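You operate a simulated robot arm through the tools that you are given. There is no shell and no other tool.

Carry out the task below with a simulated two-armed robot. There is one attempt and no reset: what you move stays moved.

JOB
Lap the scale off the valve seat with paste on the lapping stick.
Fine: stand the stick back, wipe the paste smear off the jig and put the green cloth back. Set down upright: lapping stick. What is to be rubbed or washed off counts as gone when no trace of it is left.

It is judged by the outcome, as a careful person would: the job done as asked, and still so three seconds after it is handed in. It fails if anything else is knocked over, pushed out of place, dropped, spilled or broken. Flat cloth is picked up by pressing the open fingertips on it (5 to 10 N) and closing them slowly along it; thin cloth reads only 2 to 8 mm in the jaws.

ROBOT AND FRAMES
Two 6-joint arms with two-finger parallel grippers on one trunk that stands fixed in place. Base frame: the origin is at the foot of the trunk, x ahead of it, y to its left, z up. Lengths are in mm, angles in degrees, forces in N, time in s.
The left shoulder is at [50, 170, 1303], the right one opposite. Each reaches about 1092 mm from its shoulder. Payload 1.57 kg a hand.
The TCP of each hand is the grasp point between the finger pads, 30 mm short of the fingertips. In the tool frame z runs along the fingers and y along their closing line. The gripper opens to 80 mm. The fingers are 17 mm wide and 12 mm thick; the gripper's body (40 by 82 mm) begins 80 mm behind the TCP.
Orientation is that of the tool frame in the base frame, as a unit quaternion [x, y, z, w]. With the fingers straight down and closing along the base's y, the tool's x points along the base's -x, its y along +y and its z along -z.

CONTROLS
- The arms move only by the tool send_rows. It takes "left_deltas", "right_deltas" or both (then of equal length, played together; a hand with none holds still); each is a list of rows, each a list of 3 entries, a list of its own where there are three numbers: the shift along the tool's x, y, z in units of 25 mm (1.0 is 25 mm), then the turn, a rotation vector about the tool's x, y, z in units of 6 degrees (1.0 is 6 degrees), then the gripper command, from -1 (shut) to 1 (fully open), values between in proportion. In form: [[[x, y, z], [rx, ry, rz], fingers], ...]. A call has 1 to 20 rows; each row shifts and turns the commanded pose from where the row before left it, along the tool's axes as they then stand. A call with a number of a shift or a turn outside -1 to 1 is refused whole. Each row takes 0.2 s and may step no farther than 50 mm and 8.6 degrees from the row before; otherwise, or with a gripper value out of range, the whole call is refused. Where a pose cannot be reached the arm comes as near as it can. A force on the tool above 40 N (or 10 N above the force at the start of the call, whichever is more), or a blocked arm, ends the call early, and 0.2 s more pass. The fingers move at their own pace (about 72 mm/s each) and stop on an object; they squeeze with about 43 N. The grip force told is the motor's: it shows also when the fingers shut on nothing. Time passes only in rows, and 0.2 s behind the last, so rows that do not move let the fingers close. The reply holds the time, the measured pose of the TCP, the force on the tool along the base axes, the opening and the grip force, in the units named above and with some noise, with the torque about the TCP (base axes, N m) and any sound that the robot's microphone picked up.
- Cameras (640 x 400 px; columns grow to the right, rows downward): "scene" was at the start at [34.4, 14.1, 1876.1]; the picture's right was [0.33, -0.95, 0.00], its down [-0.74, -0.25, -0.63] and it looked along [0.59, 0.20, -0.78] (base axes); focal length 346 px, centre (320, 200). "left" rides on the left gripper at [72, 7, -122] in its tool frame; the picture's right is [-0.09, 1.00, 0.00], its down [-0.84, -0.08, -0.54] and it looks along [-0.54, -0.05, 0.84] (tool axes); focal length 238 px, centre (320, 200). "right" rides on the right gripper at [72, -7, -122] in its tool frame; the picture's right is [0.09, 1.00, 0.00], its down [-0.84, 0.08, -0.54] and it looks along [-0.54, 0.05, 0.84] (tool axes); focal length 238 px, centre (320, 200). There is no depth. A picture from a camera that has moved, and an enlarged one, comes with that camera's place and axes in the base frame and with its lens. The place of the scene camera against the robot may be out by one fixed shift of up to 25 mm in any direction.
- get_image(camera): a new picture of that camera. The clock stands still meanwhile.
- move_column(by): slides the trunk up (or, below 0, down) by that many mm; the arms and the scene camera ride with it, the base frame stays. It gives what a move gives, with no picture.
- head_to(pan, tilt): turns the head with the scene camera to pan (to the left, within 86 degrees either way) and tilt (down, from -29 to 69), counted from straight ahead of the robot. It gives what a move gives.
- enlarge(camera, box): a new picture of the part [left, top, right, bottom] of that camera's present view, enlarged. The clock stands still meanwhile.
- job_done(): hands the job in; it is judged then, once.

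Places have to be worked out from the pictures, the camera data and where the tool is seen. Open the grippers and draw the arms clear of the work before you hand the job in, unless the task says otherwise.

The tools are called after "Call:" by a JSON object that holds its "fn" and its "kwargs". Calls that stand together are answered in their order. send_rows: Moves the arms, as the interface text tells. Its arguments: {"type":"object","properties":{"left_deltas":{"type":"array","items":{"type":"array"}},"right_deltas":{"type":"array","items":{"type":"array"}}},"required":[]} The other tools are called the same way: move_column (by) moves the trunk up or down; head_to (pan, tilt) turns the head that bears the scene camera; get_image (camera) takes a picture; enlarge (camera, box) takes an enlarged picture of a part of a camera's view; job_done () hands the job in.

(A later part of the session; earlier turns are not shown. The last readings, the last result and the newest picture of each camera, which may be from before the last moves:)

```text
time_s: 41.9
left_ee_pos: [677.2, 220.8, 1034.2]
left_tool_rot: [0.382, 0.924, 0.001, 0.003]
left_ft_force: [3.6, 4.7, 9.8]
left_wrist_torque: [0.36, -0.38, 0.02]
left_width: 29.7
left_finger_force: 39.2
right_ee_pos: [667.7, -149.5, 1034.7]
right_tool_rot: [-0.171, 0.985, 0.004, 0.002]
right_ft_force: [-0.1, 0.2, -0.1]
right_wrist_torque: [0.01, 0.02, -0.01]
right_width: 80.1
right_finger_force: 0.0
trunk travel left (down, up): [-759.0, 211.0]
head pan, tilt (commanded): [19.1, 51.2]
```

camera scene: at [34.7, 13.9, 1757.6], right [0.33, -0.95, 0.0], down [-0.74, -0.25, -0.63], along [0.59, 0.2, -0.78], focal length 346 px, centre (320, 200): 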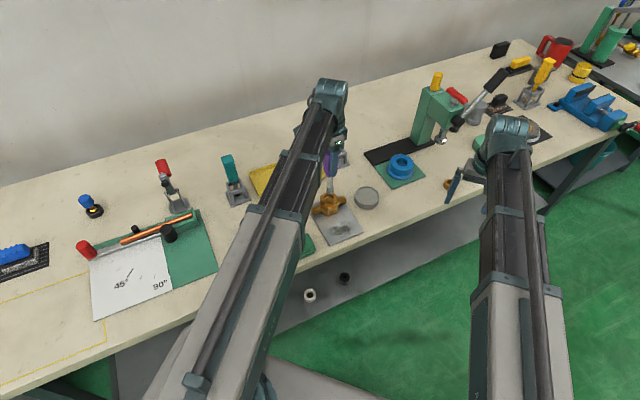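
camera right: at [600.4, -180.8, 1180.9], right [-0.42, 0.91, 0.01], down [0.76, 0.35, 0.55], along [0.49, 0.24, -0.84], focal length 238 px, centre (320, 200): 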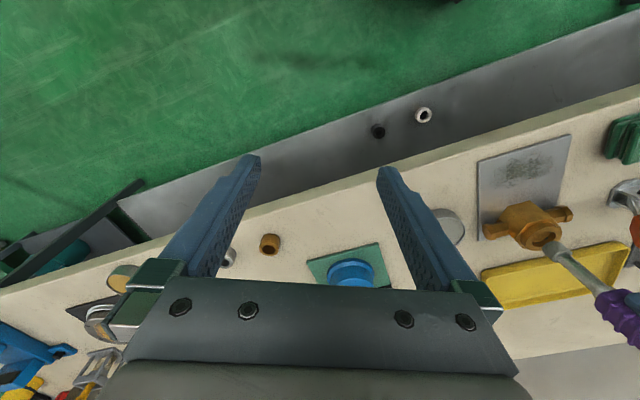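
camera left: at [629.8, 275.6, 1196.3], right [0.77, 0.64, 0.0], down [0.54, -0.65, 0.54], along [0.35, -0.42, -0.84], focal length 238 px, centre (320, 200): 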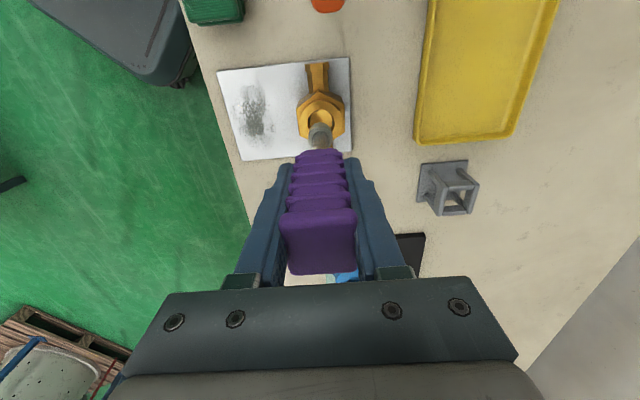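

I lift out 32 mm and step aside 30 mm to inspect the seat.

Call:
{"fn": "move_column", "kwargs": {"by": 32}}

Call:
{"fn": "send_rows", "kwargs": {"left_deltas": [[[-0.6, 0, 0], [0, 0, 0], -1], [[-0.6, 0, 0], [0, 0, 0], -1], [[0, 0, 0], [0, 0, 0], -1]]}}

Call:
{"fn": "enlarge", "kwargs": {"camera": "left", "box": [270, 60, 370, 140]}}

Call:
{"fn": "enlarge", "kwargs": {"camera": "right", "box": [490, 180, 610, 280]}}

Call:
{"fn": "enlarge", "kwargs": {"camera": "scene", "box": [300, 180, 350, 220]}}

```text
time_s: 42.7
left_ee_pos: [677.7, 218.9, 1064.1]
left_tool_rot: [0.383, 0.924, 0.001, 0.002]
left_ft_force: [-0.2, -0.6, -1.6]
left_wrist_torque: [0.03, -0.04, 0.0]
left_width: 29.5
left_finger_force: 39.4
right_ee_pos: [666.7, -150.3, 1065.3]
right_tool_rot: [-0.172, 0.985, 0.004, 0.001]
right_ft_force: [0.4, 0.3, -0.1]
right_wrist_torque: [0.01, 0.0, -0.02]
right_width: 80.0
right_finger_force: 0.1
trunk travel left (down, up): [-791.0, 179.0]
head pan, tilt (commanded): [19.1, 51.2]
```

```text
time_s: 43.5
left_ee_pos: [697.7, 198.0, 1064.9]
left_tool_rot: [0.383, 0.924, 0.0, 0.0]
left_ft_force: [-0.1, -0.2, -1.6]
left_wrist_torque: [-0.03, -0.02, 0.04]
left_width: 30.0
left_finger_force: 39.2
right_ee_pos: [666.1, -150.0, 1065.6]
right_tool_rot: [-0.17, 0.985, 0.004, 0.0]
right_ft_force: [0.1, -0.7, -0.6]
right_wrist_torque: [-0.02, -0.01, -0.02]
right_width: 80.0
right_finger_force: 0.0
trunk travel left (down, up): [-791.0, 179.0]
head pan, tilt (commanded): [19.1, 51.2]
```

```text
5.00 times, centred on (320, 100) of left
camera zoom: at [651.4, 253.1, 1187.4], right [0.77, 0.64, 0.0], down [0.54, -0.65, 0.54], along [0.35, -0.42, -0.84], focal length 1192 px, centre (320, 700)
```

zoom: 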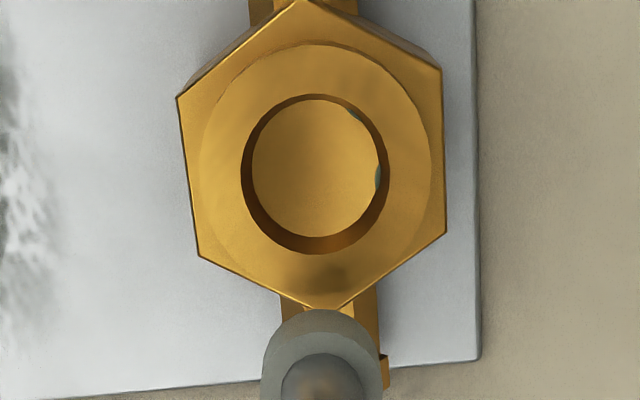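

```text
4.00 times, centred on (550, 230) of right
camera zoom: at [600.7, -180.7, 1186.8], right [-0.42, 0.91, 0.01], down [0.76, 0.35, 0.55], along [0.49, 0.24, -0.84], focal length 953 px, centre (-600, 80)
```

zoom: 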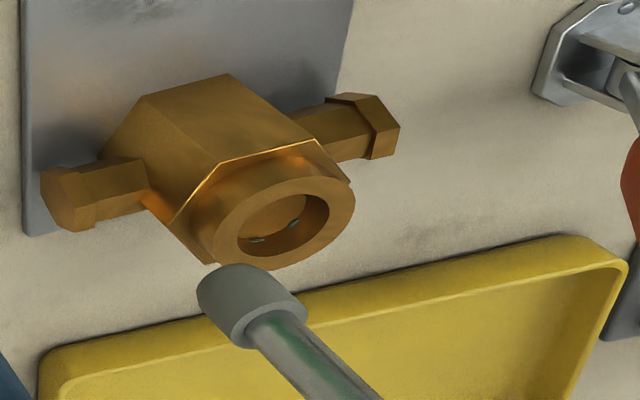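

```text
10.00 times, centred on (325, 200) of scene
camera zoom: at [34.5, 14.1, 1748.6], right [0.33, -0.95, 0.0], down [-0.74, -0.25, -0.63], along [0.59, 0.2, -0.78], focal length 3460 px, centre (270, 200)
```

zoom: 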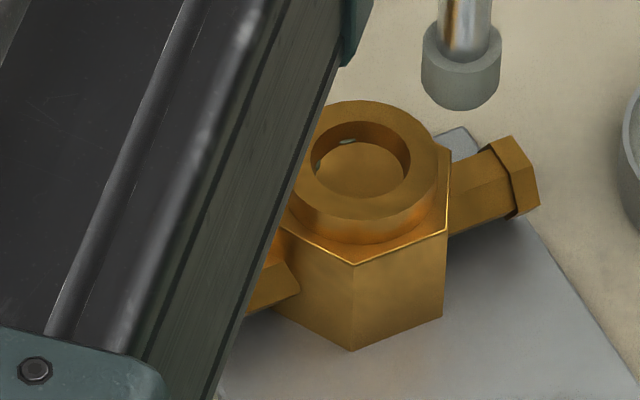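

Three of the five scale spots are gone; two remain on the +y and (+x,+y) sides of the seat. I return to the bore biased 1.5 mm that way and lower again.

Call:
{"fn": "send_rows", "kwargs": {"left_deltas": [[[0.6, 0.03, 0], [0, 0, 0], -1], [[0.6, 0.03, 0], [0, 0, 0], -1], [[0, 0, 0], [0, 0, 0], -1]]}}

Call:
{"fn": "move_column", "kwargs": {"by": -18}}

Call:
{"fn": "enlarge", "kwargs": {"camera": "left", "box": [240, 60, 400, 160]}}

Call:
{"fn": "enlarge", "kwargs": {"camera": "right", "box": [490, 180, 610, 280]}}

```text
time_s: 44.3
left_ee_pos: [677.4, 218.7, 1065.8]
left_tool_rot: [0.383, 0.924, 0.001, 0.001]
left_ft_force: [0.2, -0.5, -2.5]
left_wrist_torque: [0.0, 0.04, -0.02]
left_width: 29.5
left_finger_force: 39.7
right_ee_pos: [666.2, -149.8, 1064.4]
right_tool_rot: [-0.171, 0.985, 0.003, 0.001]
right_ft_force: [0.8, 0.4, -0.5]
right_wrist_torque: [0.02, -0.03, -0.02]
right_width: 80.1
right_finger_force: 0.1
trunk travel left (down, up): [-791.0, 179.0]
head pan, tilt (commanded): [19.1, 51.2]
```

```text
time_s: 45.0
left_ee_pos: [678.4, 219.2, 1046.6]
left_tool_rot: [0.383, 0.924, 0.001, 0.001]
left_ft_force: [0.1, -0.1, -1.1]
left_wrist_torque: [0.0, 0.05, 0.0]
left_width: 29.8
left_finger_force: 39.7
right_ee_pos: [666.3, -148.8, 1047.8]
right_tool_rot: [-0.171, 0.985, 0.004, 0.001]
right_ft_force: [-1.0, 0.0, 0.7]
right_wrist_torque: [0.02, -0.01, 0.02]
right_width: 80.5
right_finger_force: 0.0
trunk travel left (down, up): [-773.0, 197.0]
head pan, tilt (commanded): [19.1, 51.2]
```

```text
4.00 times, centred on (320, 110) of left
camera zoom: at [631.0, 275.8, 1169.4], right [0.77, 0.64, 0.0], down [0.54, -0.65, 0.54], along [0.35, -0.42, -0.84], focal length 953 px, centre (320, 560)
```

zoom: 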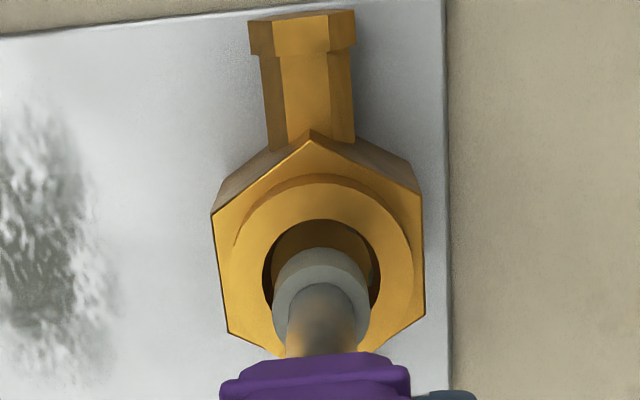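

```text
4.00 times, centred on (550, 230) of right
camera zoom: at [600.4, -180.8, 1168.9], right [-0.42, 0.91, 0.01], down [0.76, 0.35, 0.55], along [0.49, 0.24, -0.84], focal length 953 px, centre (-600, 80)
```

zoom: 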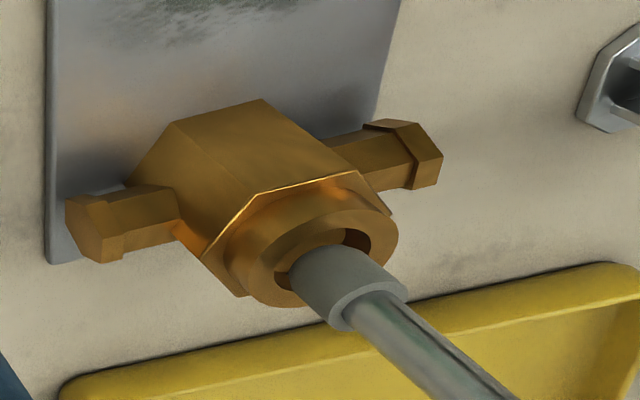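

Centred again by both views. I lower to just above contact, then fine steps.

Call:
{"fn": "move_column", "kwargs": {"by": -12.5}}

Call:
{"fn": "move_column", "kwargs": {"by": -1.2}}

```text
time_s: 45.5
left_ee_pos: [677.8, 219.4, 1035.0]
left_tool_rot: [0.382, 0.924, 0.002, 0.001]
left_ft_force: [1.0, -0.5, -2.2]
left_wrist_torque: [0.0, 0.0, 0.01]
left_width: 29.4
left_finger_force: 39.0
right_ee_pos: [667.0, -149.7, 1035.1]
right_tool_rot: [-0.171, 0.985, 0.003, 0.001]
right_ft_force: [-0.1, -0.6, 0.4]
right_wrist_torque: [0.0, -0.01, 0.01]
right_width: 80.0
right_finger_force: 0.0
trunk travel left (down, up): [-760.0, 210.0]
head pan, tilt (commanded): [19.1, 51.2]
```

```text
time_s: 46.1
left_ee_pos: [677.8, 220.2, 1033.5]
left_tool_rot: [0.383, 0.924, 0.001, 0.001]
left_ft_force: [1.1, 0.5, 0.7]
left_wrist_torque: [0.03, -0.07, -0.01]
left_width: 29.6
left_finger_force: 39.6
right_ee_pos: [666.6, -149.6, 1033.1]
right_tool_rot: [-0.17, 0.985, 0.004, 0.001]
right_ft_force: [-0.9, -0.6, -0.1]
right_wrist_torque: [0.0, -0.01, -0.02]
right_width: 80.1
right_finger_force: 0.1
trunk travel left (down, up): [-759.0, 211.0]
head pan, tilt (commanded): [19.1, 51.2]
```

Light contact (about 3 N). I lower another 0.5 mm, then orbit with bias toward the remaining spots (+y_t and +x_t sides).

Call:
{"fn": "move_column", "kwargs": {"by": -0.5}}

Call:
{"fn": "send_rows", "kwargs": {"left_deltas": [[[0, 0.05, 0], [0, 0, 0], -1], [[0, 0.05, 0], [0, 0, 1], -1], [[0.03, 0, 0], [0, 0, 1], -1], [[0.03, -0.015, 0], [0, 0, 1], -1], [[0.03, -0.03, 0], [0, 0, -1], -1], [[-0.03, 0.03, 0], [0, 0, -1], -1], [[-0.03, 0.015, 0], [0, 0, -1], -1], [[-0.03, 0, 0], [0, 0, -1], -1], [[0, 0, 0], [0, 0, -1], -1], [[0.03, 0, 0], [0, 0, -1], -1], [[0.03, -0.015, 0], [0, 0, 1], -1], [[0.03, -0.03, 0], [0, 0, 1], -1], [[-0.03, 0.03, 0], [0, 0, 1], -1], [[-0.06, 0.015, 0], [0, 0, 0], -1]]}}

```text
time_s: 46.6
left_ee_pos: [678.0, 219.2, 1033.0]
left_tool_rot: [0.383, 0.924, 0.001, 0.002]
left_ft_force: [2.8, 0.9, 10.4]
left_wrist_torque: [-0.01, -0.33, 0.02]
left_width: 30.1
left_finger_force: 38.8
right_ee_pos: [666.7, -148.9, 1032.8]
right_tool_rot: [-0.171, 0.985, 0.003, 0.003]
right_ft_force: [-0.6, -0.1, 0.1]
right_wrist_torque: [0.02, -0.01, 0.02]
right_width: 79.8
right_finger_force: 0.0
trunk travel left (down, up): [-758.0, 212.0]
head pan, tilt (commanded): [19.1, 51.2]
```

```text
time_s: 49.6
left_ee_pos: [678.1, 220.9, 1033.9]
left_tool_rot: [0.383, 0.924, 0.001, 0.002]
left_ft_force: [-1.8, -0.8, 8.0]
left_wrist_torque: [-0.23, 0.15, -0.01]
left_width: 29.7
left_finger_force: 39.0
right_ee_pos: [666.5, -149.3, 1033.8]
right_tool_rot: [-0.17, 0.985, 0.004, 0.002]
right_ft_force: [0.0, -0.2, -0.3]
right_wrist_torque: [0.0, 0.01, 0.03]
right_width: 80.3
right_finger_force: 0.1
trunk travel left (down, up): [-758.0, 212.0]
head pan, tilt (commanded): [19.1, 51.2]
```

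Lateral force is now nearly nil, so the stick is centred. I run one more full 2 mm orbit with twisting from here.

Call:
{"fn": "send_rows", "kwargs": {"left_deltas": [[[0.08, 0, 0], [0, 0, 0], -1], [[-0.0107, 0.04, 0], [0, 0, 1], -1], [[-0.0293, 0.0293, 0], [0, 0, 1], -1], [[-0.04, 0.0107, 0], [0, 0, 1], -1], [[-0.04, -0.0107, 0], [0, 0, -1], -1], [[-0.0293, -0.0293, 0], [0, 0, -1], -1], [[-0.0107, -0.04, 0], [0, 0, -1], -1], [[0.0107, -0.04, 0], [0, 0, -1], -1], [[0.0293, -0.0293, 0], [0, 0, -1], -1], [[0.04, -0.0107, 0], [0, 0, -1], -1], [[0.04, 0.0107, 0], [0, 0, 1], -1], [[0.0293, 0.0293, 0], [0, 0, 1], -1], [[0.0107, 0.04, 0], [0, 0, 1], -1], [[-0.08, 0, 0], [0, 0, 0], -1], [[0, 0, 0], [0, 0, 0], -1]]}}

Call:
{"fn": "move_column", "kwargs": {"by": 33}}

Call:
{"fn": "send_rows", "kwargs": {"left_deltas": [[[-0.6, 0, 0], [0, 0, 0], -1], [[-0.6, 0, 0], [0, 0, 0], -1], [[0, 0, 0], [0, 0, 0], -1]]}}

Call:
{"fn": "enlarge", "kwargs": {"camera": "left", "box": [290, 70, 350, 120]}}

Call:
{"fn": "enlarge", "kwargs": {"camera": "right", "box": [500, 190, 580, 260]}}

Call:
{"fn": "enlarge", "kwargs": {"camera": "scene", "box": [305, 180, 345, 210]}}

```text
time_s: 52.8
left_ee_pos: [678.2, 219.7, 1033.6]
left_tool_rot: [0.383, 0.924, 0.002, 0.002]
left_ft_force: [4.5, -3.1, 12.3]
left_wrist_torque: [-0.54, -0.55, 0.0]
left_width: 29.6
left_finger_force: 39.4
right_ee_pos: [666.0, -150.2, 1033.2]
right_tool_rot: [-0.171, 0.985, 0.003, 0.002]
right_ft_force: [-0.3, -0.4, 1.0]
right_wrist_torque: [0.01, 0.01, -0.01]
right_width: 79.8
right_finger_force: 0.1
trunk travel left (down, up): [-758.0, 212.0]
head pan, tilt (commanded): [19.1, 51.2]
```

```text
time_s: 53.5
left_ee_pos: [677.6, 220.2, 1066.9]
left_tool_rot: [0.383, 0.924, 0.0, 0.001]
left_ft_force: [0.2, 0.2, -0.5]
left_wrist_torque: [0.01, 0.01, -0.01]
left_width: 29.5
left_finger_force: 39.0
right_ee_pos: [667.0, -150.0, 1064.6]
right_tool_rot: [-0.171, 0.985, 0.004, 0.001]
right_ft_force: [-0.6, -0.4, -0.5]
right_wrist_torque: [0.0, -0.04, 0.0]
right_width: 79.8
right_finger_force: 0.0
trunk travel left (down, up): [-791.0, 179.0]
head pan, tilt (commanded): [19.1, 51.2]
```

```text
time_s: 54.3
left_ee_pos: [699.9, 200.1, 1067.6]
left_tool_rot: [0.382, 0.924, 0.001, 0.001]
left_ft_force: [0.5, 0.3, -2.6]
left_wrist_torque: [0.03, 0.01, 0.01]
left_width: 29.6
left_finger_force: 39.2
right_ee_pos: [667.9, -149.1, 1066.0]
right_tool_rot: [-0.171, 0.985, 0.004, 0.0]
right_ft_force: [-0.2, 1.3, 0.1]
right_wrist_torque: [-0.02, 0.01, 0.01]
right_width: 79.9
right_finger_force: 0.0
trunk travel left (down, up): [-791.0, 179.0]
head pan, tilt (commanded): [19.1, 51.2]
```

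```text
8.00 times, centred on (320, 95) of left
camera zoom: at [652.9, 255.4, 1188.2], right [0.77, 0.64, 0.0], down [0.54, -0.65, 0.54], along [0.35, -0.42, -0.84], focal length 1907 px, centre (320, 1040)
```

zoom: 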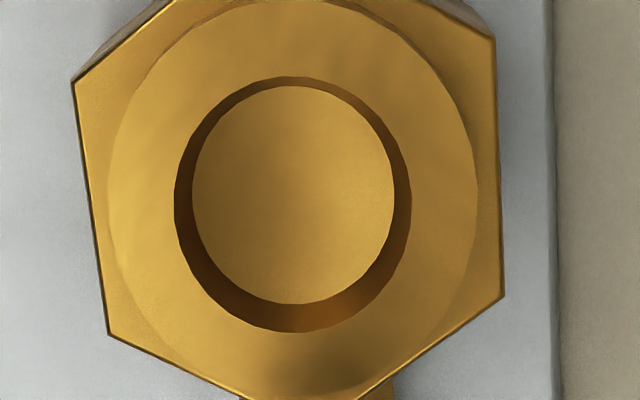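

```text
5.71 times, centred on (540, 225) of right
camera zoom: at [600.7, -180.7, 1187.6], right [-0.42, 0.91, 0.01], down [0.76, 0.35, 0.55], along [0.49, 0.24, -0.84], focal length 1362 px, centre (-937, 57)
```

zoom: 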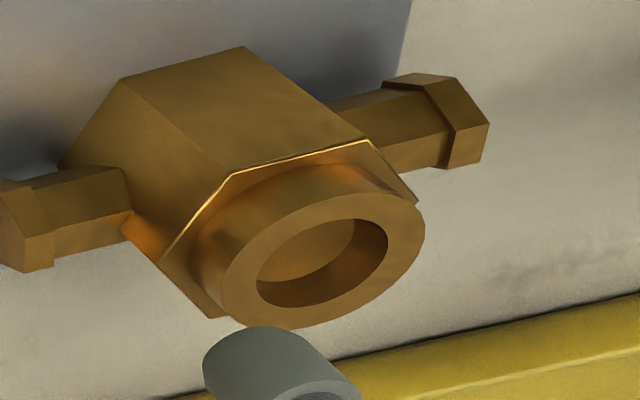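

```text
13.33 times, centred on (325, 195) of scene
camera zoom: at [34.5, 14.1, 1749.4], right [0.33, -0.95, 0.0], down [-0.74, -0.25, -0.63], along [0.59, 0.2, -0.78], focal length 4613 px, centre (253, 267)
```

zoom: 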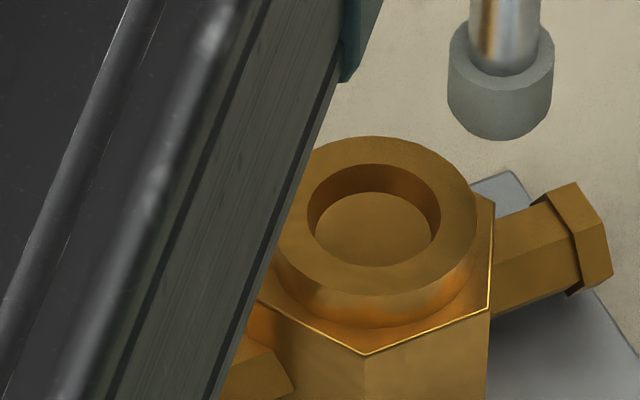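

All scale is gone in all three views. Now I raise a little and carry the stick back over its stand at (892.3, 260.4).

Call:
{"fn": "move_column", "kwargs": {"by": 18}}

Call:
{"fn": "send_rows", "kwargs": {"left_deltas": [[[-0.4675, 0.8935, 0], [0, 0, 0], -1], [[-0.4675, 0.8935, 0], [0, 0, 0], -1], [[-0.4675, 0.8935, 0], [0, 0, 0], -1], [[-0.4675, 0.8935, 0], [0, 0, 0], -1], [[-0.4675, 0.8935, 0], [0, 0, 0], -1], [[-0.4675, 0.8935, 0], [0, 0, 0], -1], [[-0.4675, 0.8935, 0], [0, 0, 0], -1], [[-0.4675, 0.8935, 0], [0, 0, 0], -1], [[0, 0, 0], [0, 0, 0], -1], [[0, 0, 0], [0, 0, 0], -1]]}}

Call:
{"fn": "enlarge", "kwargs": {"camera": "left", "box": [240, 60, 400, 160]}}

Call:
{"fn": "get_image", "kwargs": {"camera": "right"}}

Call:
{"fn": "enlarge", "kwargs": {"camera": "scene", "box": [310, 80, 370, 180]}}

```text
time_s: 55.0
left_ee_pos: [699.6, 198.9, 1084.0]
left_tool_rot: [0.383, 0.924, 0.0, 0.001]
left_ft_force: [0.1, -0.2, -1.1]
left_wrist_torque: [0.01, 0.03, 0.03]
left_width: 29.7
left_finger_force: 39.3
right_ee_pos: [667.5, -148.8, 1083.8]
right_tool_rot: [-0.171, 0.985, 0.003, 0.001]
right_ft_force: [0.5, -0.2, 0.1]
right_wrist_torque: [-0.02, 0.01, -0.01]
right_width: 79.7
right_finger_force: 0.1
trunk travel left (down, up): [-809.0, 161.0]
head pan, tilt (commanded): [19.1, 51.2]
```

```text
time_s: 57.2
left_ee_pos: [890.3, 260.6, 1084.2]
left_tool_rot: [0.383, 0.924, 0.0, 0.001]
left_ft_force: [-0.6, 0.4, -2.2]
left_wrist_torque: [0.01, 0.0, -0.04]
left_width: 29.7
left_finger_force: 39.1
right_ee_pos: [666.7, -150.0, 1084.4]
right_tool_rot: [-0.17, 0.985, 0.003, 0.001]
right_ft_force: [0.1, 0.0, 0.9]
right_wrist_torque: [0.02, 0.0, 0.02]
right_width: 80.2
right_finger_force: 0.0
trunk travel left (down, up): [-809.0, 161.0]
head pan, tilt (commanded): [19.1, 51.2]
```

```text
4.00 times, centred on (320, 110) of left
camera zoom: at [843.9, 316.6, 1205.9], right [0.77, 0.64, 0.0], down [0.54, -0.65, 0.54], along [0.35, -0.42, -0.84], focal length 953 px, centre (320, 560)
```

zoom: 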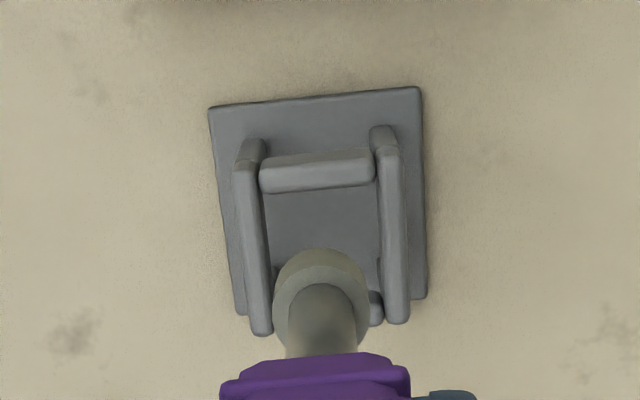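

```text
taken
camera right: at [600.9, -180.7, 1205.5], right [-0.42, 0.91, 0.01], down [0.76, 0.35, 0.55], along [0.49, 0.24, -0.84], focal length 238 px, centre (320, 200)
```

right: 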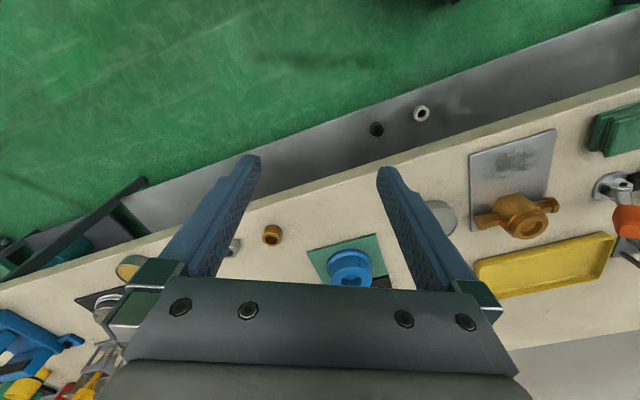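

```text
4.00 times, centred on (340, 130) of scene
camera zoom: at [34.8, 14.1, 1767.4], right [0.33, -0.95, 0.0], down [-0.74, -0.25, -0.63], along [0.59, 0.2, -0.78], focal length 1384 px, centre (240, 480)
```

zoom: 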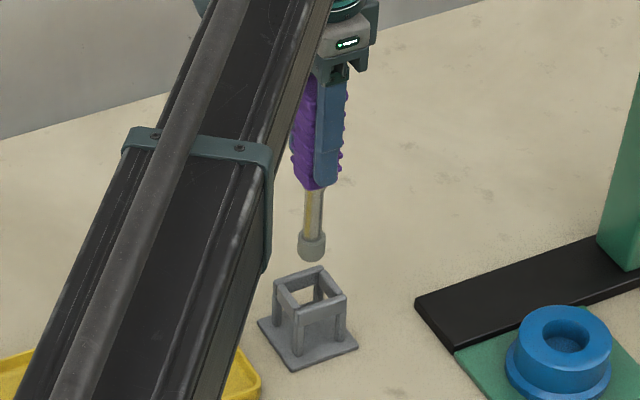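

The stand is about 2 mm further in +x than the stick; I correct that and lower into the frame in steps.

Call:
{"fn": "send_rows", "kwargs": {"left_deltas": [[[-0.057, 0.057, 0], [0, 0, 0], -1], [[0, 0, 0], [0, 0, 0], -1]]}}

Call:
{"fn": "move_column", "kwargs": {"by": -45}}

Call:
{"fn": "enlarge", "kwargs": {"camera": "left", "box": [240, 60, 400, 160]}}

Call:
{"fn": "enlarge", "kwargs": {"camera": "scene", "box": [310, 60, 370, 160]}}

```text
time_s: 57.8
left_ee_pos: [893.2, 260.7, 1083.8]
left_tool_rot: [0.383, 0.924, 0.001, 0.001]
left_ft_force: [-0.4, 0.0, -2.0]
left_wrist_torque: [-0.04, 0.01, -0.02]
left_width: 29.8
left_finger_force: 39.0
right_ee_pos: [667.6, -149.3, 1084.4]
right_tool_rot: [-0.171, 0.985, 0.004, 0.001]
right_ft_force: [-0.2, -0.4, 0.0]
right_wrist_torque: [-0.01, 0.0, 0.0]
right_width: 80.2
right_finger_force: 0.0
trunk travel left (down, up): [-809.0, 161.0]
head pan, tilt (commanded): [19.1, 51.2]
```

```text
time_s: 58.7
left_ee_pos: [892.8, 259.4, 1039.3]
left_tool_rot: [0.382, 0.924, 0.001, 0.001]
left_ft_force: [0.2, -0.6, -1.5]
left_wrist_torque: [0.0, 0.04, -0.01]
left_width: 29.8
left_finger_force: 39.3
right_ee_pos: [667.0, -148.5, 1039.7]
right_tool_rot: [-0.171, 0.985, 0.004, 0.001]
right_ft_force: [-0.6, 0.0, -0.5]
right_wrist_torque: [0.04, 0.01, -0.01]
right_width: 79.8
right_finger_force: 0.1
trunk travel left (down, up): [-764.0, 206.0]
head pan, tilt (commanded): [19.1, 51.2]
```

```text
4.00 times, centred on (320, 110) of left
camera zoom: at [846.0, 316.3, 1161.2], right [0.77, 0.64, 0.0], down [0.54, -0.65, 0.54], along [0.35, -0.42, -0.84], focal length 953 px, centre (320, 560)
```

zoom: 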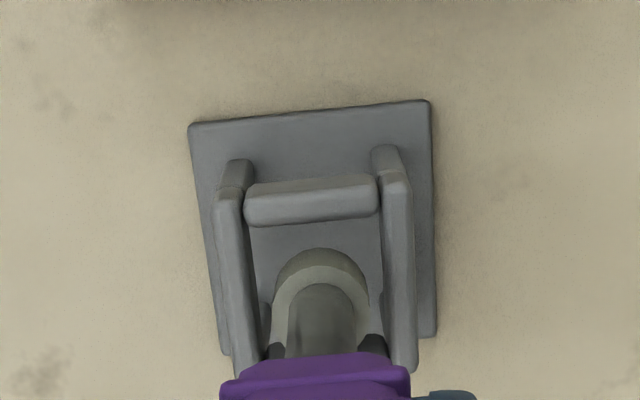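

```text
4.00 times, centred on (340, 110) of scene
camera zoom: at [34.4, 14.1, 1722.4], right [0.33, -0.95, 0.0], down [-0.74, -0.25, -0.63], along [0.59, 0.2, -0.78], focal length 1384 px, centre (240, 560)
```

zoom: 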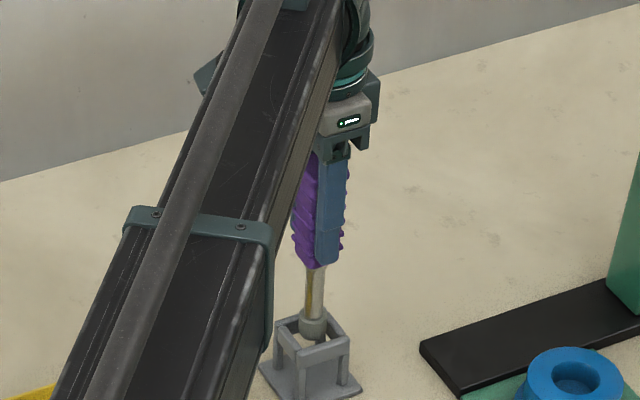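

The foot is inside the frame, well centred. I lower 30 mm, then in small steps to first contact (expected near TCP z 990).

Call:
{"fn": "move_column", "kwargs": {"by": -30}}

Call:
{"fn": "move_column", "kwargs": {"by": -12}}

Call:
{"fn": "move_column", "kwargs": {"by": -3}}

```text
time_s: 59.4
left_ee_pos: [891.7, 259.4, 1009.9]
left_tool_rot: [0.383, 0.924, 0.001, 0.002]
left_ft_force: [-1.1, -0.1, -1.1]
left_wrist_torque: [-0.02, -0.01, -0.02]
left_width: 30.0
left_finger_force: 39.4
right_ee_pos: [666.9, -149.0, 1009.7]
right_tool_rot: [-0.171, 0.985, 0.003, 0.001]
right_ft_force: [0.1, -0.1, 0.0]
right_wrist_torque: [0.0, -0.02, 0.04]
right_width: 79.9
right_finger_force: 0.0
trunk travel left (down, up): [-734.0, 236.0]
head pan, tilt (commanded): [19.1, 51.2]
```

```text
time_s: 60.0
left_ee_pos: [891.6, 259.8, 996.5]
left_tool_rot: [0.383, 0.924, 0.001, 0.002]
left_ft_force: [-0.2, 0.2, -1.4]
left_wrist_torque: [0.01, -0.01, 0.0]
left_width: 29.6
left_finger_force: 39.2
right_ee_pos: [666.4, -148.3, 997.3]
right_tool_rot: [-0.171, 0.985, 0.004, 0.0]
right_ft_force: [-0.1, 0.6, -0.3]
right_wrist_torque: [-0.03, 0.03, -0.06]
right_width: 80.1
right_finger_force: 0.0
trunk travel left (down, up): [-722.0, 248.0]
head pan, tilt (commanded): [19.1, 51.2]
```

```text
time_s: 60.5
left_ee_pos: [893.2, 261.4, 993.6]
left_tool_rot: [0.382, 0.924, 0.0, 0.001]
left_ft_force: [0.6, 0.2, -1.8]
left_wrist_torque: [0.01, 0.01, 0.04]
left_width: 29.5
left_finger_force: 39.2
right_ee_pos: [666.7, -150.1, 995.4]
right_tool_rot: [-0.171, 0.985, 0.004, 0.001]
right_ft_force: [-0.1, 0.1, -0.2]
right_wrist_torque: [-0.03, 0.01, -0.01]
right_width: 79.9
right_finger_force: 0.0
trunk travel left (down, up): [-719.0, 251.0]
head pan, tilt (commanded): [19.1, 51.2]
```

Not yet touching at z 994. I continue in 1–2 mm steps.

Call:
{"fn": "move_column", "kwargs": {"by": -2}}

Call:
{"fn": "move_column", "kwargs": {"by": -1}}

```text
time_s: 61.1
left_ee_pos: [893.0, 260.2, 993.1]
left_tool_rot: [0.382, 0.924, 0.001, 0.001]
left_ft_force: [0.1, -0.2, -1.3]
left_wrist_torque: [0.0, 0.0, -0.01]
left_width: 29.7
left_finger_force: 38.8
right_ee_pos: [667.4, -149.2, 992.3]
right_tool_rot: [-0.171, 0.985, 0.004, 0.001]
right_ft_force: [-0.7, 0.2, 0.1]
right_wrist_torque: [0.04, -0.03, 0.03]
right_width: 79.8
right_finger_force: 0.1
trunk travel left (down, up): [-717.0, 253.0]
head pan, tilt (commanded): [19.1, 51.2]
```

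```text
time_s: 61.6
left_ee_pos: [892.7, 259.9, 990.9]
left_tool_rot: [0.382, 0.924, 0.001, 0.001]
left_ft_force: [0.2, 0.0, -2.1]
left_wrist_torque: [0.0, 0.01, 0.02]
left_width: 29.6
left_finger_force: 39.2
right_ee_pos: [666.7, -149.4, 991.6]
right_tool_rot: [-0.172, 0.985, 0.004, 0.001]
right_ft_force: [-0.7, 0.5, 0.8]
right_wrist_torque: [0.02, 0.04, -0.02]
right_width: 79.8
right_finger_force: 0.0
trunk travel left (down, up): [-716.0, 254.0]
head pan, tilt (commanded): [19.1, 51.2]
```

Call:
{"fn": "move_column", "kwargs": {"by": -1}}

```text
time_s: 62.1
left_ee_pos: [893.5, 259.2, 990.1]
left_tool_rot: [0.383, 0.924, 0.0, 0.001]
left_ft_force: [-0.7, -0.4, -1.8]
left_wrist_torque: [0.03, 0.0, -0.01]
left_width: 29.7
left_finger_force: 39.4
right_ee_pos: [667.5, -149.0, 991.1]
right_tool_rot: [-0.171, 0.985, 0.003, 0.0]
right_ft_force: [-0.5, 0.6, 0.4]
right_wrist_torque: [0.04, -0.03, -0.01]
right_width: 80.2
right_finger_force: 0.0
trunk travel left (down, up): [-715.0, 255.0]
head pan, tilt (commanded): [19.1, 51.2]
```

At the original height but no contact yet (stick may have slid up slightly in the grip), so I lower by half-millimetre steps.

Call:
{"fn": "move_column", "kwargs": {"by": -0.7}}

Call:
{"fn": "move_column", "kwargs": {"by": -0.5}}

```text
time_s: 62.6
left_ee_pos: [892.0, 260.4, 989.6]
left_tool_rot: [0.383, 0.924, 0.001, 0.002]
left_ft_force: [1.3, -0.5, 2.8]
left_wrist_torque: [0.01, -0.1, 0.0]
left_width: 29.7
left_finger_force: 39.7
right_ee_pos: [667.3, -149.1, 989.8]
right_tool_rot: [-0.171, 0.985, 0.003, 0.002]
right_ft_force: [0.5, -0.6, -0.6]
right_wrist_torque: [0.01, 0.0, 0.0]
right_width: 80.2
right_finger_force: 0.2
trunk travel left (down, up): [-715.0, 255.0]
head pan, tilt (commanded): [19.1, 51.2]
```

```text
time_s: 63.1
left_ee_pos: [892.7, 260.3, 990.2]
left_tool_rot: [0.383, 0.924, 0.001, 0.001]
left_ft_force: [3.1, 0.6, 9.8]
left_wrist_torque: [0.02, -0.33, 0.0]
left_width: 29.6
left_finger_force: 39.7
right_ee_pos: [666.1, -148.9, 989.3]
right_tool_rot: [-0.171, 0.985, 0.004, 0.001]
right_ft_force: [0.8, -0.1, 0.6]
right_wrist_torque: [0.01, -0.04, -0.01]
right_width: 79.9
right_finger_force: 0.0
trunk travel left (down, up): [-714.0, 256.0]
head pan, tilt (commanded): [19.1, 51.2]
```

The foot stands on the base with ~10 N; I relax by 0.4 mm, then open the fingers slowly and look.

Call:
{"fn": "move_column", "kwargs": {"by": 0.5}}

Call:
{"fn": "send_rows", "kwargs": {"left_deltas": [[[0, 0, 0], [0, 0, 0], -0.24], [[0, 0, 0], [0, 0, 0], -0.2], [[0, 0, 0], [0, 0, 0], -0.16], [[0, 0, 0], [0, 0, 0], -0.1], [[0, 0, 0], [0, 0, 0], 0.0], [[0, 0, 0], [0, 0, 0], 0.15], [[0, 0, 0], [0, 0, 0], 0.3], [[0, 0, 0], [0, 0, 0], 0.5], [[0, 0, 0], [0, 0, 0], 0.8], [[0, 0, 0], [0, 0, 0], 1], [[0, 0, 0], [0, 0, 0], 1]]}}

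Call:
{"fn": "get_image", "kwargs": {"camera": "left"}}

Call:
{"fn": "enlarge", "kwargs": {"camera": "scene", "box": [310, 60, 380, 150]}}

```text
time_s: 63.6
left_ee_pos: [892.9, 258.8, 989.3]
left_tool_rot: [0.383, 0.924, 0.001, 0.001]
left_ft_force: [2.6, 1.1, 5.2]
left_wrist_torque: [0.02, -0.34, 0.01]
left_width: 29.5
left_finger_force: 39.3
right_ee_pos: [667.3, -148.7, 989.7]
right_tool_rot: [-0.17, 0.985, 0.004, 0.002]
right_ft_force: [0.3, -0.1, 0.2]
right_wrist_torque: [-0.01, -0.04, 0.02]
right_width: 80.0
right_finger_force: 0.1
trunk travel left (down, up): [-715.0, 255.0]
head pan, tilt (commanded): [19.1, 51.2]
```

```text
time_s: 66.0
left_ee_pos: [893.0, 259.8, 989.1]
left_tool_rot: [0.383, 0.924, 0.0, 0.001]
left_ft_force: [-0.9, -0.2, -0.2]
left_wrist_torque: [0.01, -0.01, 0.03]
left_width: 79.9
left_finger_force: 0.0
right_ee_pos: [667.1, -149.6, 988.5]
right_tool_rot: [-0.171, 0.985, 0.003, 0.001]
right_ft_force: [0.0, 0.5, 0.1]
right_wrist_torque: [-0.04, -0.01, 0.03]
right_width: 79.9
right_finger_force: 0.1
trunk travel left (down, up): [-715.0, 255.0]
head pan, tilt (commanded): [19.1, 51.2]
```

```text
taken
camera left: at [846.0, 316.3, 1111.5], right [0.77, 0.64, 0.0], down [0.54, -0.65, 0.54], along [0.35, -0.42, -0.84], focal length 238 px, centre (320, 200)
```

left: 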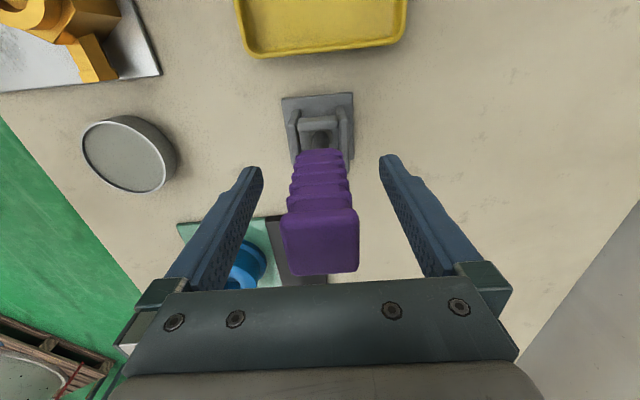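

```text
4.44 times, centred on (345, 105) of scene
camera zoom: at [34.4, 14.0, 1672.7], right [0.33, -0.95, 0.0], down [-0.74, -0.25, -0.63], along [0.59, 0.2, -0.78], focal length 1538 px, centre (209, 622)
```

zoom: 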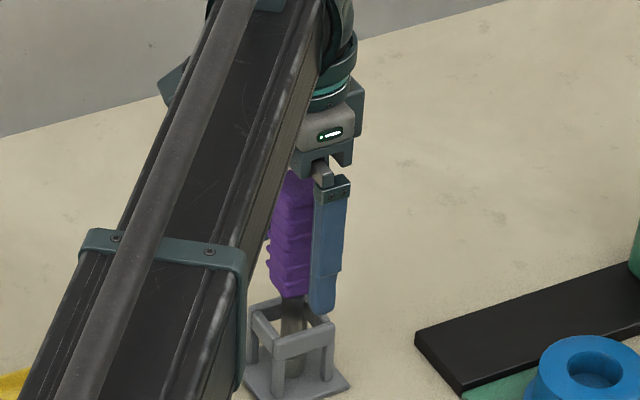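

The stick stands upright in its stand as before. I raise the trunk to clear the handle and meanwhile will move the right hand well off the bench edge for the low work.

Call:
{"fn": "move_column", "kwargs": {"by": 115}}

Call:
{"fn": "get_image", "kwargs": {"camera": "left"}}

Call:
{"fn": "send_rows", "kwargs": {"right_deltas": [[[0.87, -0.495, 0], [0, 0, 0], 1], [[0.87, -0.495, 0], [0, 0, 0], 1], [[0.87, -0.495, 0], [0, 0, 0], 1], [[0.87, -0.495, 0], [0, 0, 0], 1], [[0.87, -0.495, 0], [0, 0, 0], 1], [[0.87, -0.495, 0], [0, 0, 0], 1], [[0.87, -0.495, 0], [0, 0, 0], 1], [[0.87, -0.495, 0], [0, 0, 0], 1]]}}

Call:
{"fn": "enlarge", "kwargs": {"camera": "scene", "box": [300, 90, 370, 190]}}

```text
time_s: 67.5
left_ee_pos: [893.0, 260.0, 1104.7]
left_tool_rot: [0.383, 0.924, 0.0, 0.001]
left_ft_force: [-0.1, 0.7, -0.1]
left_wrist_torque: [0.0, 0.04, 0.01]
left_width: 80.1
left_finger_force: 0.0
right_ee_pos: [666.0, -150.2, 1103.3]
right_tool_rot: [-0.171, 0.985, 0.004, 0.001]
right_ft_force: [0.0, -0.3, 1.0]
right_wrist_torque: [0.03, 0.01, -0.01]
right_width: 80.0
right_finger_force: 0.2
trunk travel left (down, up): [-830.0, 140.0]
head pan, tilt (commanded): [19.1, 51.2]
```

```text
taken
camera left: at [846.2, 316.3, 1226.3], right [0.77, 0.64, 0.0], down [0.54, -0.65, 0.54], along [0.35, -0.42, -0.84], focal length 238 px, centre (320, 200)
```

left: 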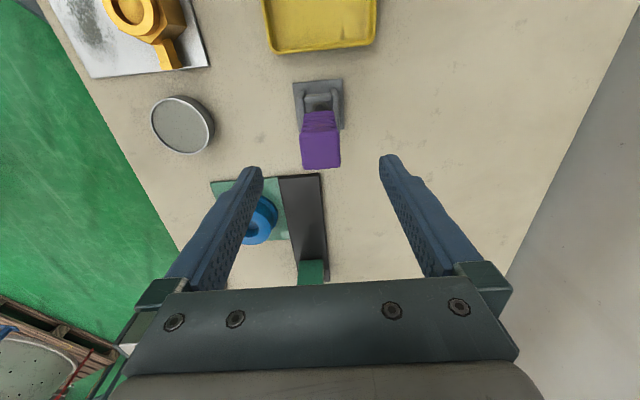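

```text
time_s: 69.2
left_ee_pos: [892.3, 259.4, 1104.4]
left_tool_rot: [0.383, 0.924, 0.002, 0.002]
left_ft_force: [-0.4, -0.6, 0.4]
left_wrist_torque: [0.0, 0.02, 0.01]
left_width: 79.9
left_finger_force: 0.1
right_ee_pos: [535.0, -301.6, 1105.1]
right_tool_rot: [-0.171, 0.985, 0.004, 0.002]
right_ft_force: [-0.6, 0.1, -0.2]
right_wrist_torque: [0.01, 0.0, 0.01]
right_width: 80.0
right_finger_force: 0.2
trunk travel left (down, up): [-830.0, 140.0]
head pan, tilt (commanded): [19.1, 51.2]
```

```text
4.00 times, centred on (335, 140) of scene
camera zoom: at [34.1, 13.7, 1787.7], right [0.33, -0.95, 0.0], down [-0.74, -0.25, -0.63], along [0.59, 0.21, -0.78], focal length 1384 px, centre (260, 440)
```

zoom: 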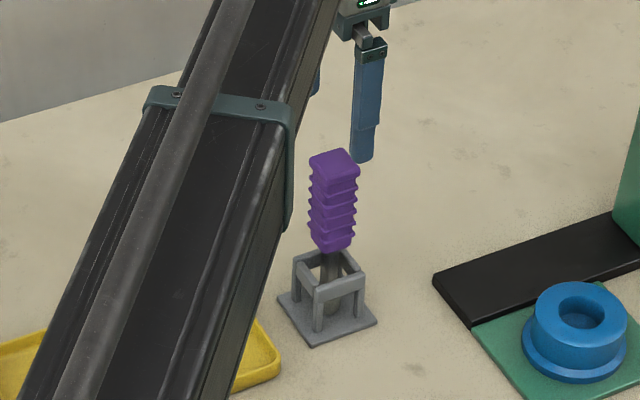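

The stick is standing properly. Now I bring the left hand over the green cloth near (515, 260).

Call:
{"fn": "send_rows", "kwargs": {"left_deltas": [[[0.972, -0.946, 0], [0, 0, 0], 1], [[0.972, -0.946, 0], [0, 0, 0], 1], [[0.972, -0.946, 0], [0, 0, 0], 1], [[0.972, -0.946, 0], [0, 0, 0], 1], [[0.972, -0.946, 0], [0, 0, 0], 1], [[0.972, -0.946, 0], [0, 0, 0], 1], [[0.972, -0.946, 0], [0, 0, 0], 1], [[0.972, -0.946, 0], [0, 0, 0], 1], [[0.972, -0.946, 0], [0, 0, 0], 1], [[0.972, -0.946, 0], [0, 0, 0], 1], [[0.972, -0.946, 0], [0, 0, 0], 1]]}}

Call:
{"fn": "get_image", "kwargs": {"camera": "left"}}

Call:
{"fn": "get_image", "kwargs": {"camera": "scene"}}

Call:
{"fn": "get_image", "kwargs": {"camera": "right"}}

```text
time_s: 71.7
left_ee_pos: [519.2, 265.2, 1105.2]
left_tool_rot: [0.382, 0.924, 0.001, 0.001]
left_ft_force: [0.5, -0.1, 0.0]
left_wrist_torque: [0.0, -0.02, 0.02]
left_width: 79.8
left_finger_force: 0.1
right_ee_pos: [534.4, -302.1, 1104.5]
right_tool_rot: [-0.171, 0.985, 0.004, 0.002]
right_ft_force: [-0.4, 0.2, 0.6]
right_wrist_torque: [0.03, 0.0, -0.01]
right_width: 79.9
right_finger_force: 0.0
trunk travel left (down, up): [-830.0, 140.0]
head pan, tilt (commanded): [19.1, 51.2]
```

```text
taken
camera left: at [472.3, 322.2, 1226.8], right [0.77, 0.64, 0.0], down [0.54, -0.65, 0.54], along [0.35, -0.42, -0.84], focal length 238 px, centre (320, 200)
```

left: 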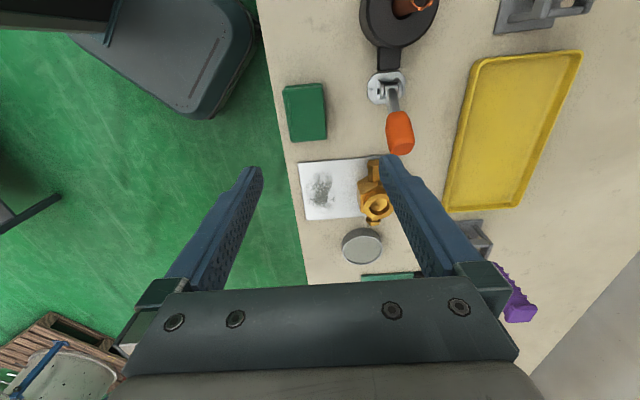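

```text
taken
camera scene: at [33.6, 13.9, 1787.7], right [0.33, -0.95, 0.0], down [-0.74, -0.25, -0.63], along [0.59, 0.2, -0.78], focal length 346 px, centre (320, 200)
```

scene: 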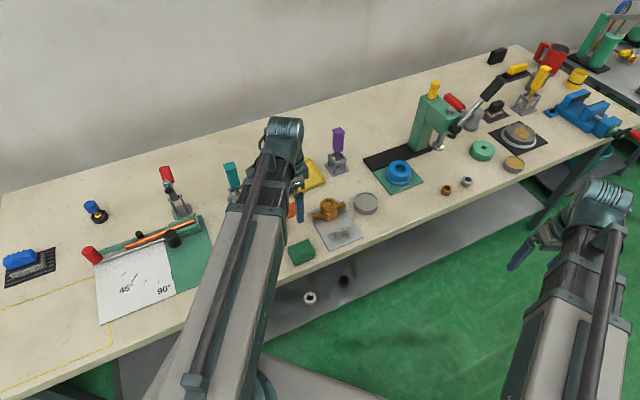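

```text
taken
camera right: at [467.9, -333.1, 1226.2], right [-0.42, 0.91, 0.01], down [0.76, 0.35, 0.55], along [0.49, 0.24, -0.84], focal length 238 px, centre (320, 200)
```

right: 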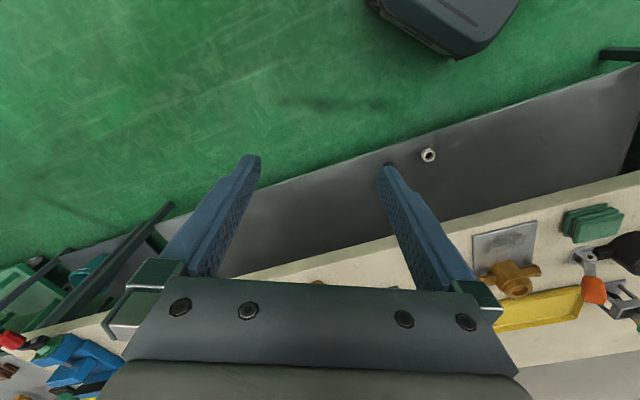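

Cloth is at about (506, 249). I zoom in on it to see its folds and size.

Call:
{"fn": "enlarge", "kwargs": {"camera": "left", "box": [260, 60, 360, 160]}}

Call:
{"fn": "enlarge", "kwargs": {"camera": "right", "box": [460, 180, 640, 310]}}

Call:
{"fn": "enlarge", "kwargs": {"camera": "scene", "box": [270, 180, 370, 280]}}

Call:
{"fn": "enlarge", "kwargs": {"camera": "left", "box": [290, 140, 410, 240]}}

```text
4.00 times, centred on (310, 110) of left
camera zoom: at [472.3, 322.2, 1226.8], right [0.77, 0.64, 0.0], down [0.54, -0.65, 0.54], along [0.35, -0.42, -0.84], focal length 953 px, centre (360, 560)
```

zoom: 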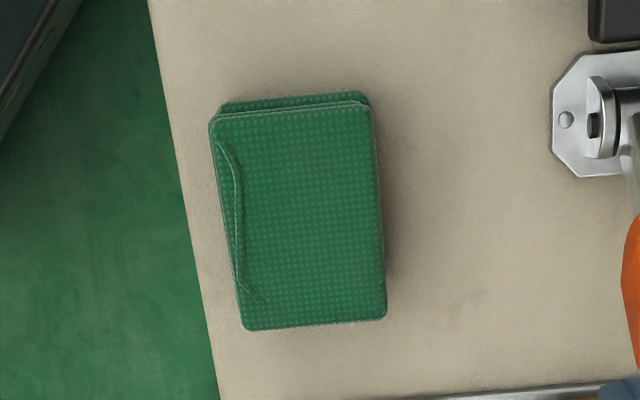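

```text
3.08 times, centred on (550, 245) of right
camera zoom: at [467.9, -333.1, 1226.2], right [-0.42, 0.91, 0.01], down [0.76, 0.35, 0.55], along [0.49, 0.24, -0.84], focal length 733 px, centre (-388, 62)
```

zoom: 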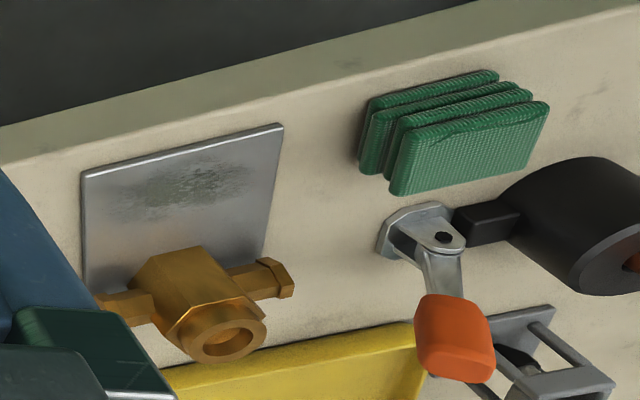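

```text
4.00 times, centred on (320, 230) of scene
camera zoom: at [33.6, 13.9, 1787.7], right [0.33, -0.95, 0.0], down [-0.74, -0.25, -0.63], along [0.59, 0.2, -0.78], focal length 1384 px, centre (320, 80)
```

zoom: 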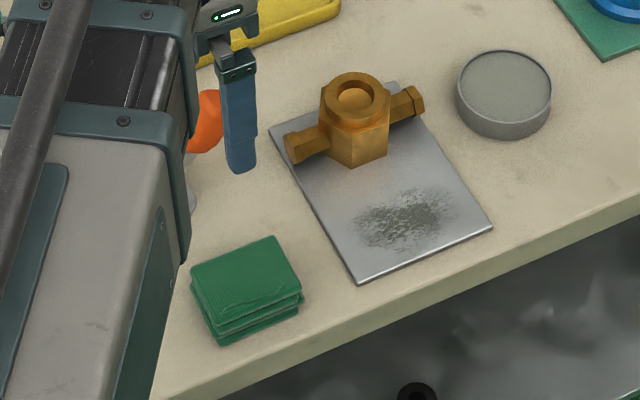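

```text
4.00 times, centred on (350, 190) of left
camera zoom: at [472.3, 322.2, 1226.8], right [0.77, 0.64, 0.0], down [0.54, -0.65, 0.54], along [0.35, -0.42, -0.84], focal length 953 px, centre (200, 240)
```

zoom: 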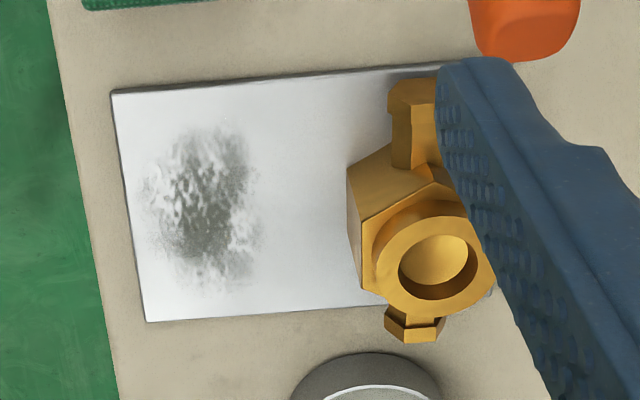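

The cloth is a folded pad about 53 × 71 mm and ~35 mm thick, centred near (509, 248) and aligned with my finger direction, so I can take it by its sides. I centre over it and descend partway.

Call:
{"fn": "send_rows", "kwargs": {"left_deltas": [[[-0.18, -0.78, 0], [0, 0, 0], 1], [[0, 0, 0], [0, 0, 0], 1]]}}

Call:
{"fn": "move_column", "kwargs": {"by": -145}}

Call:
{"fn": "get_image", "kwargs": {"camera": "left"}}

Call:
{"fn": "enlarge", "kwargs": {"camera": "left", "box": [220, 80, 420, 240]}}

Call:
{"fn": "enlarge", "kwargs": {"camera": "right", "box": [460, 180, 640, 310]}}

Call:
{"fn": "enlarge", "kwargs": {"camera": "scene", "box": [250, 120, 370, 230]}}

```text
time_s: 72.2
left_ee_pos: [510.0, 249.7, 1104.2]
left_tool_rot: [0.383, 0.924, 0.0, 0.001]
left_ft_force: [-0.3, 0.3, 0.1]
left_wrist_torque: [-0.02, 0.0, -0.01]
left_width: 80.0
left_finger_force: 0.0
right_ee_pos: [534.8, -299.6, 1105.3]
right_tool_rot: [-0.171, 0.985, 0.004, 0.001]
right_ft_force: [0.0, 0.4, -0.2]
right_wrist_torque: [0.01, 0.0, -0.02]
right_width: 80.1
right_finger_force: 0.1
trunk travel left (down, up): [-830.0, 140.0]
head pan, tilt (commanded): [19.1, 51.2]
```

```text
time_s: 74.0
left_ee_pos: [508.0, 248.7, 959.7]
left_tool_rot: [0.382, 0.924, 0.001, 0.001]
left_ft_force: [0.8, 0.4, -0.2]
left_wrist_torque: [0.01, -0.02, 0.0]
left_width: 79.9
left_finger_force: 0.1
right_ee_pos: [534.5, -301.7, 959.2]
right_tool_rot: [-0.171, 0.985, 0.004, 0.001]
right_ft_force: [0.5, -0.1, 0.3]
right_wrist_torque: [-0.02, 0.01, 0.01]
right_width: 79.9
right_finger_force: 0.1
trunk travel left (down, up): [-685.0, 285.0]
head pan, tilt (commanded): [19.1, 51.2]
```

```text
taken
camera left: at [462.6, 305.1, 1081.6], right [0.77, 0.64, 0.0], down [0.54, -0.65, 0.54], along [0.35, -0.42, -0.84], focal length 238 px, centre (320, 200)
```

left: 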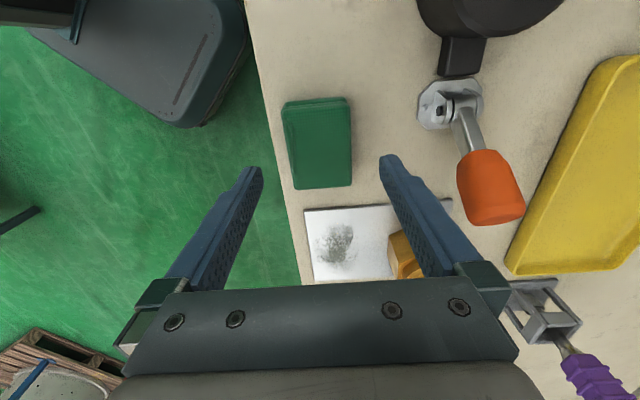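

```text
2.50 times, centred on (320, 160) of left
camera zoom: at [462.6, 305.1, 1081.6], right [0.77, 0.64, 0.0], down [0.54, -0.65, 0.54], along [0.35, -0.42, -0.84], focal length 596 px, centre (320, 300)
```

zoom: 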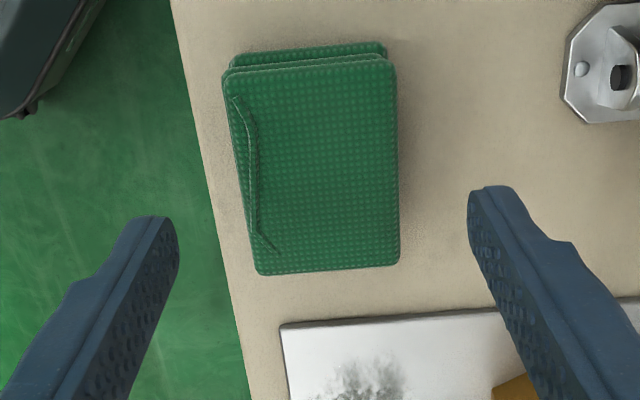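

```text
3.08 times, centred on (550, 245) of right
camera zoom: at [468.4, -333.1, 1081.1], right [-0.42, 0.91, 0.01], down [0.76, 0.35, 0.55], along [0.49, 0.24, -0.84], focal length 733 px, centre (-388, 62)
```

zoom: 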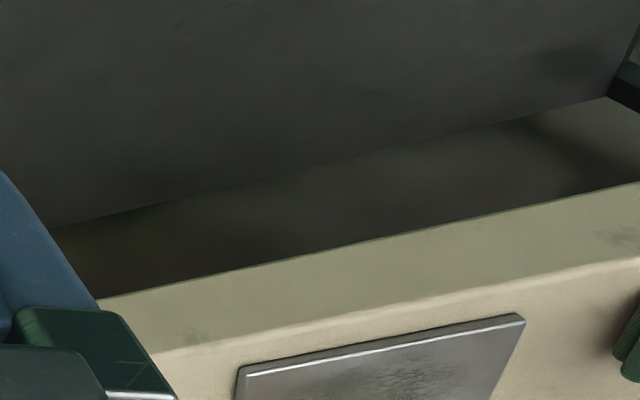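

```text
3.64 times, centred on (310, 175) of scene
camera zoom: at [34.2, 14.0, 1642.8], right [0.33, -0.95, 0.0], down [-0.74, -0.25, -0.63], along [0.59, 0.2, -0.78], focal length 1258 px, centre (356, 291)
```

zoom: 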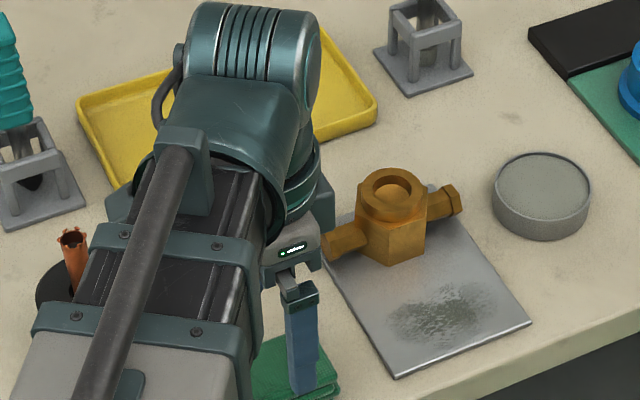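

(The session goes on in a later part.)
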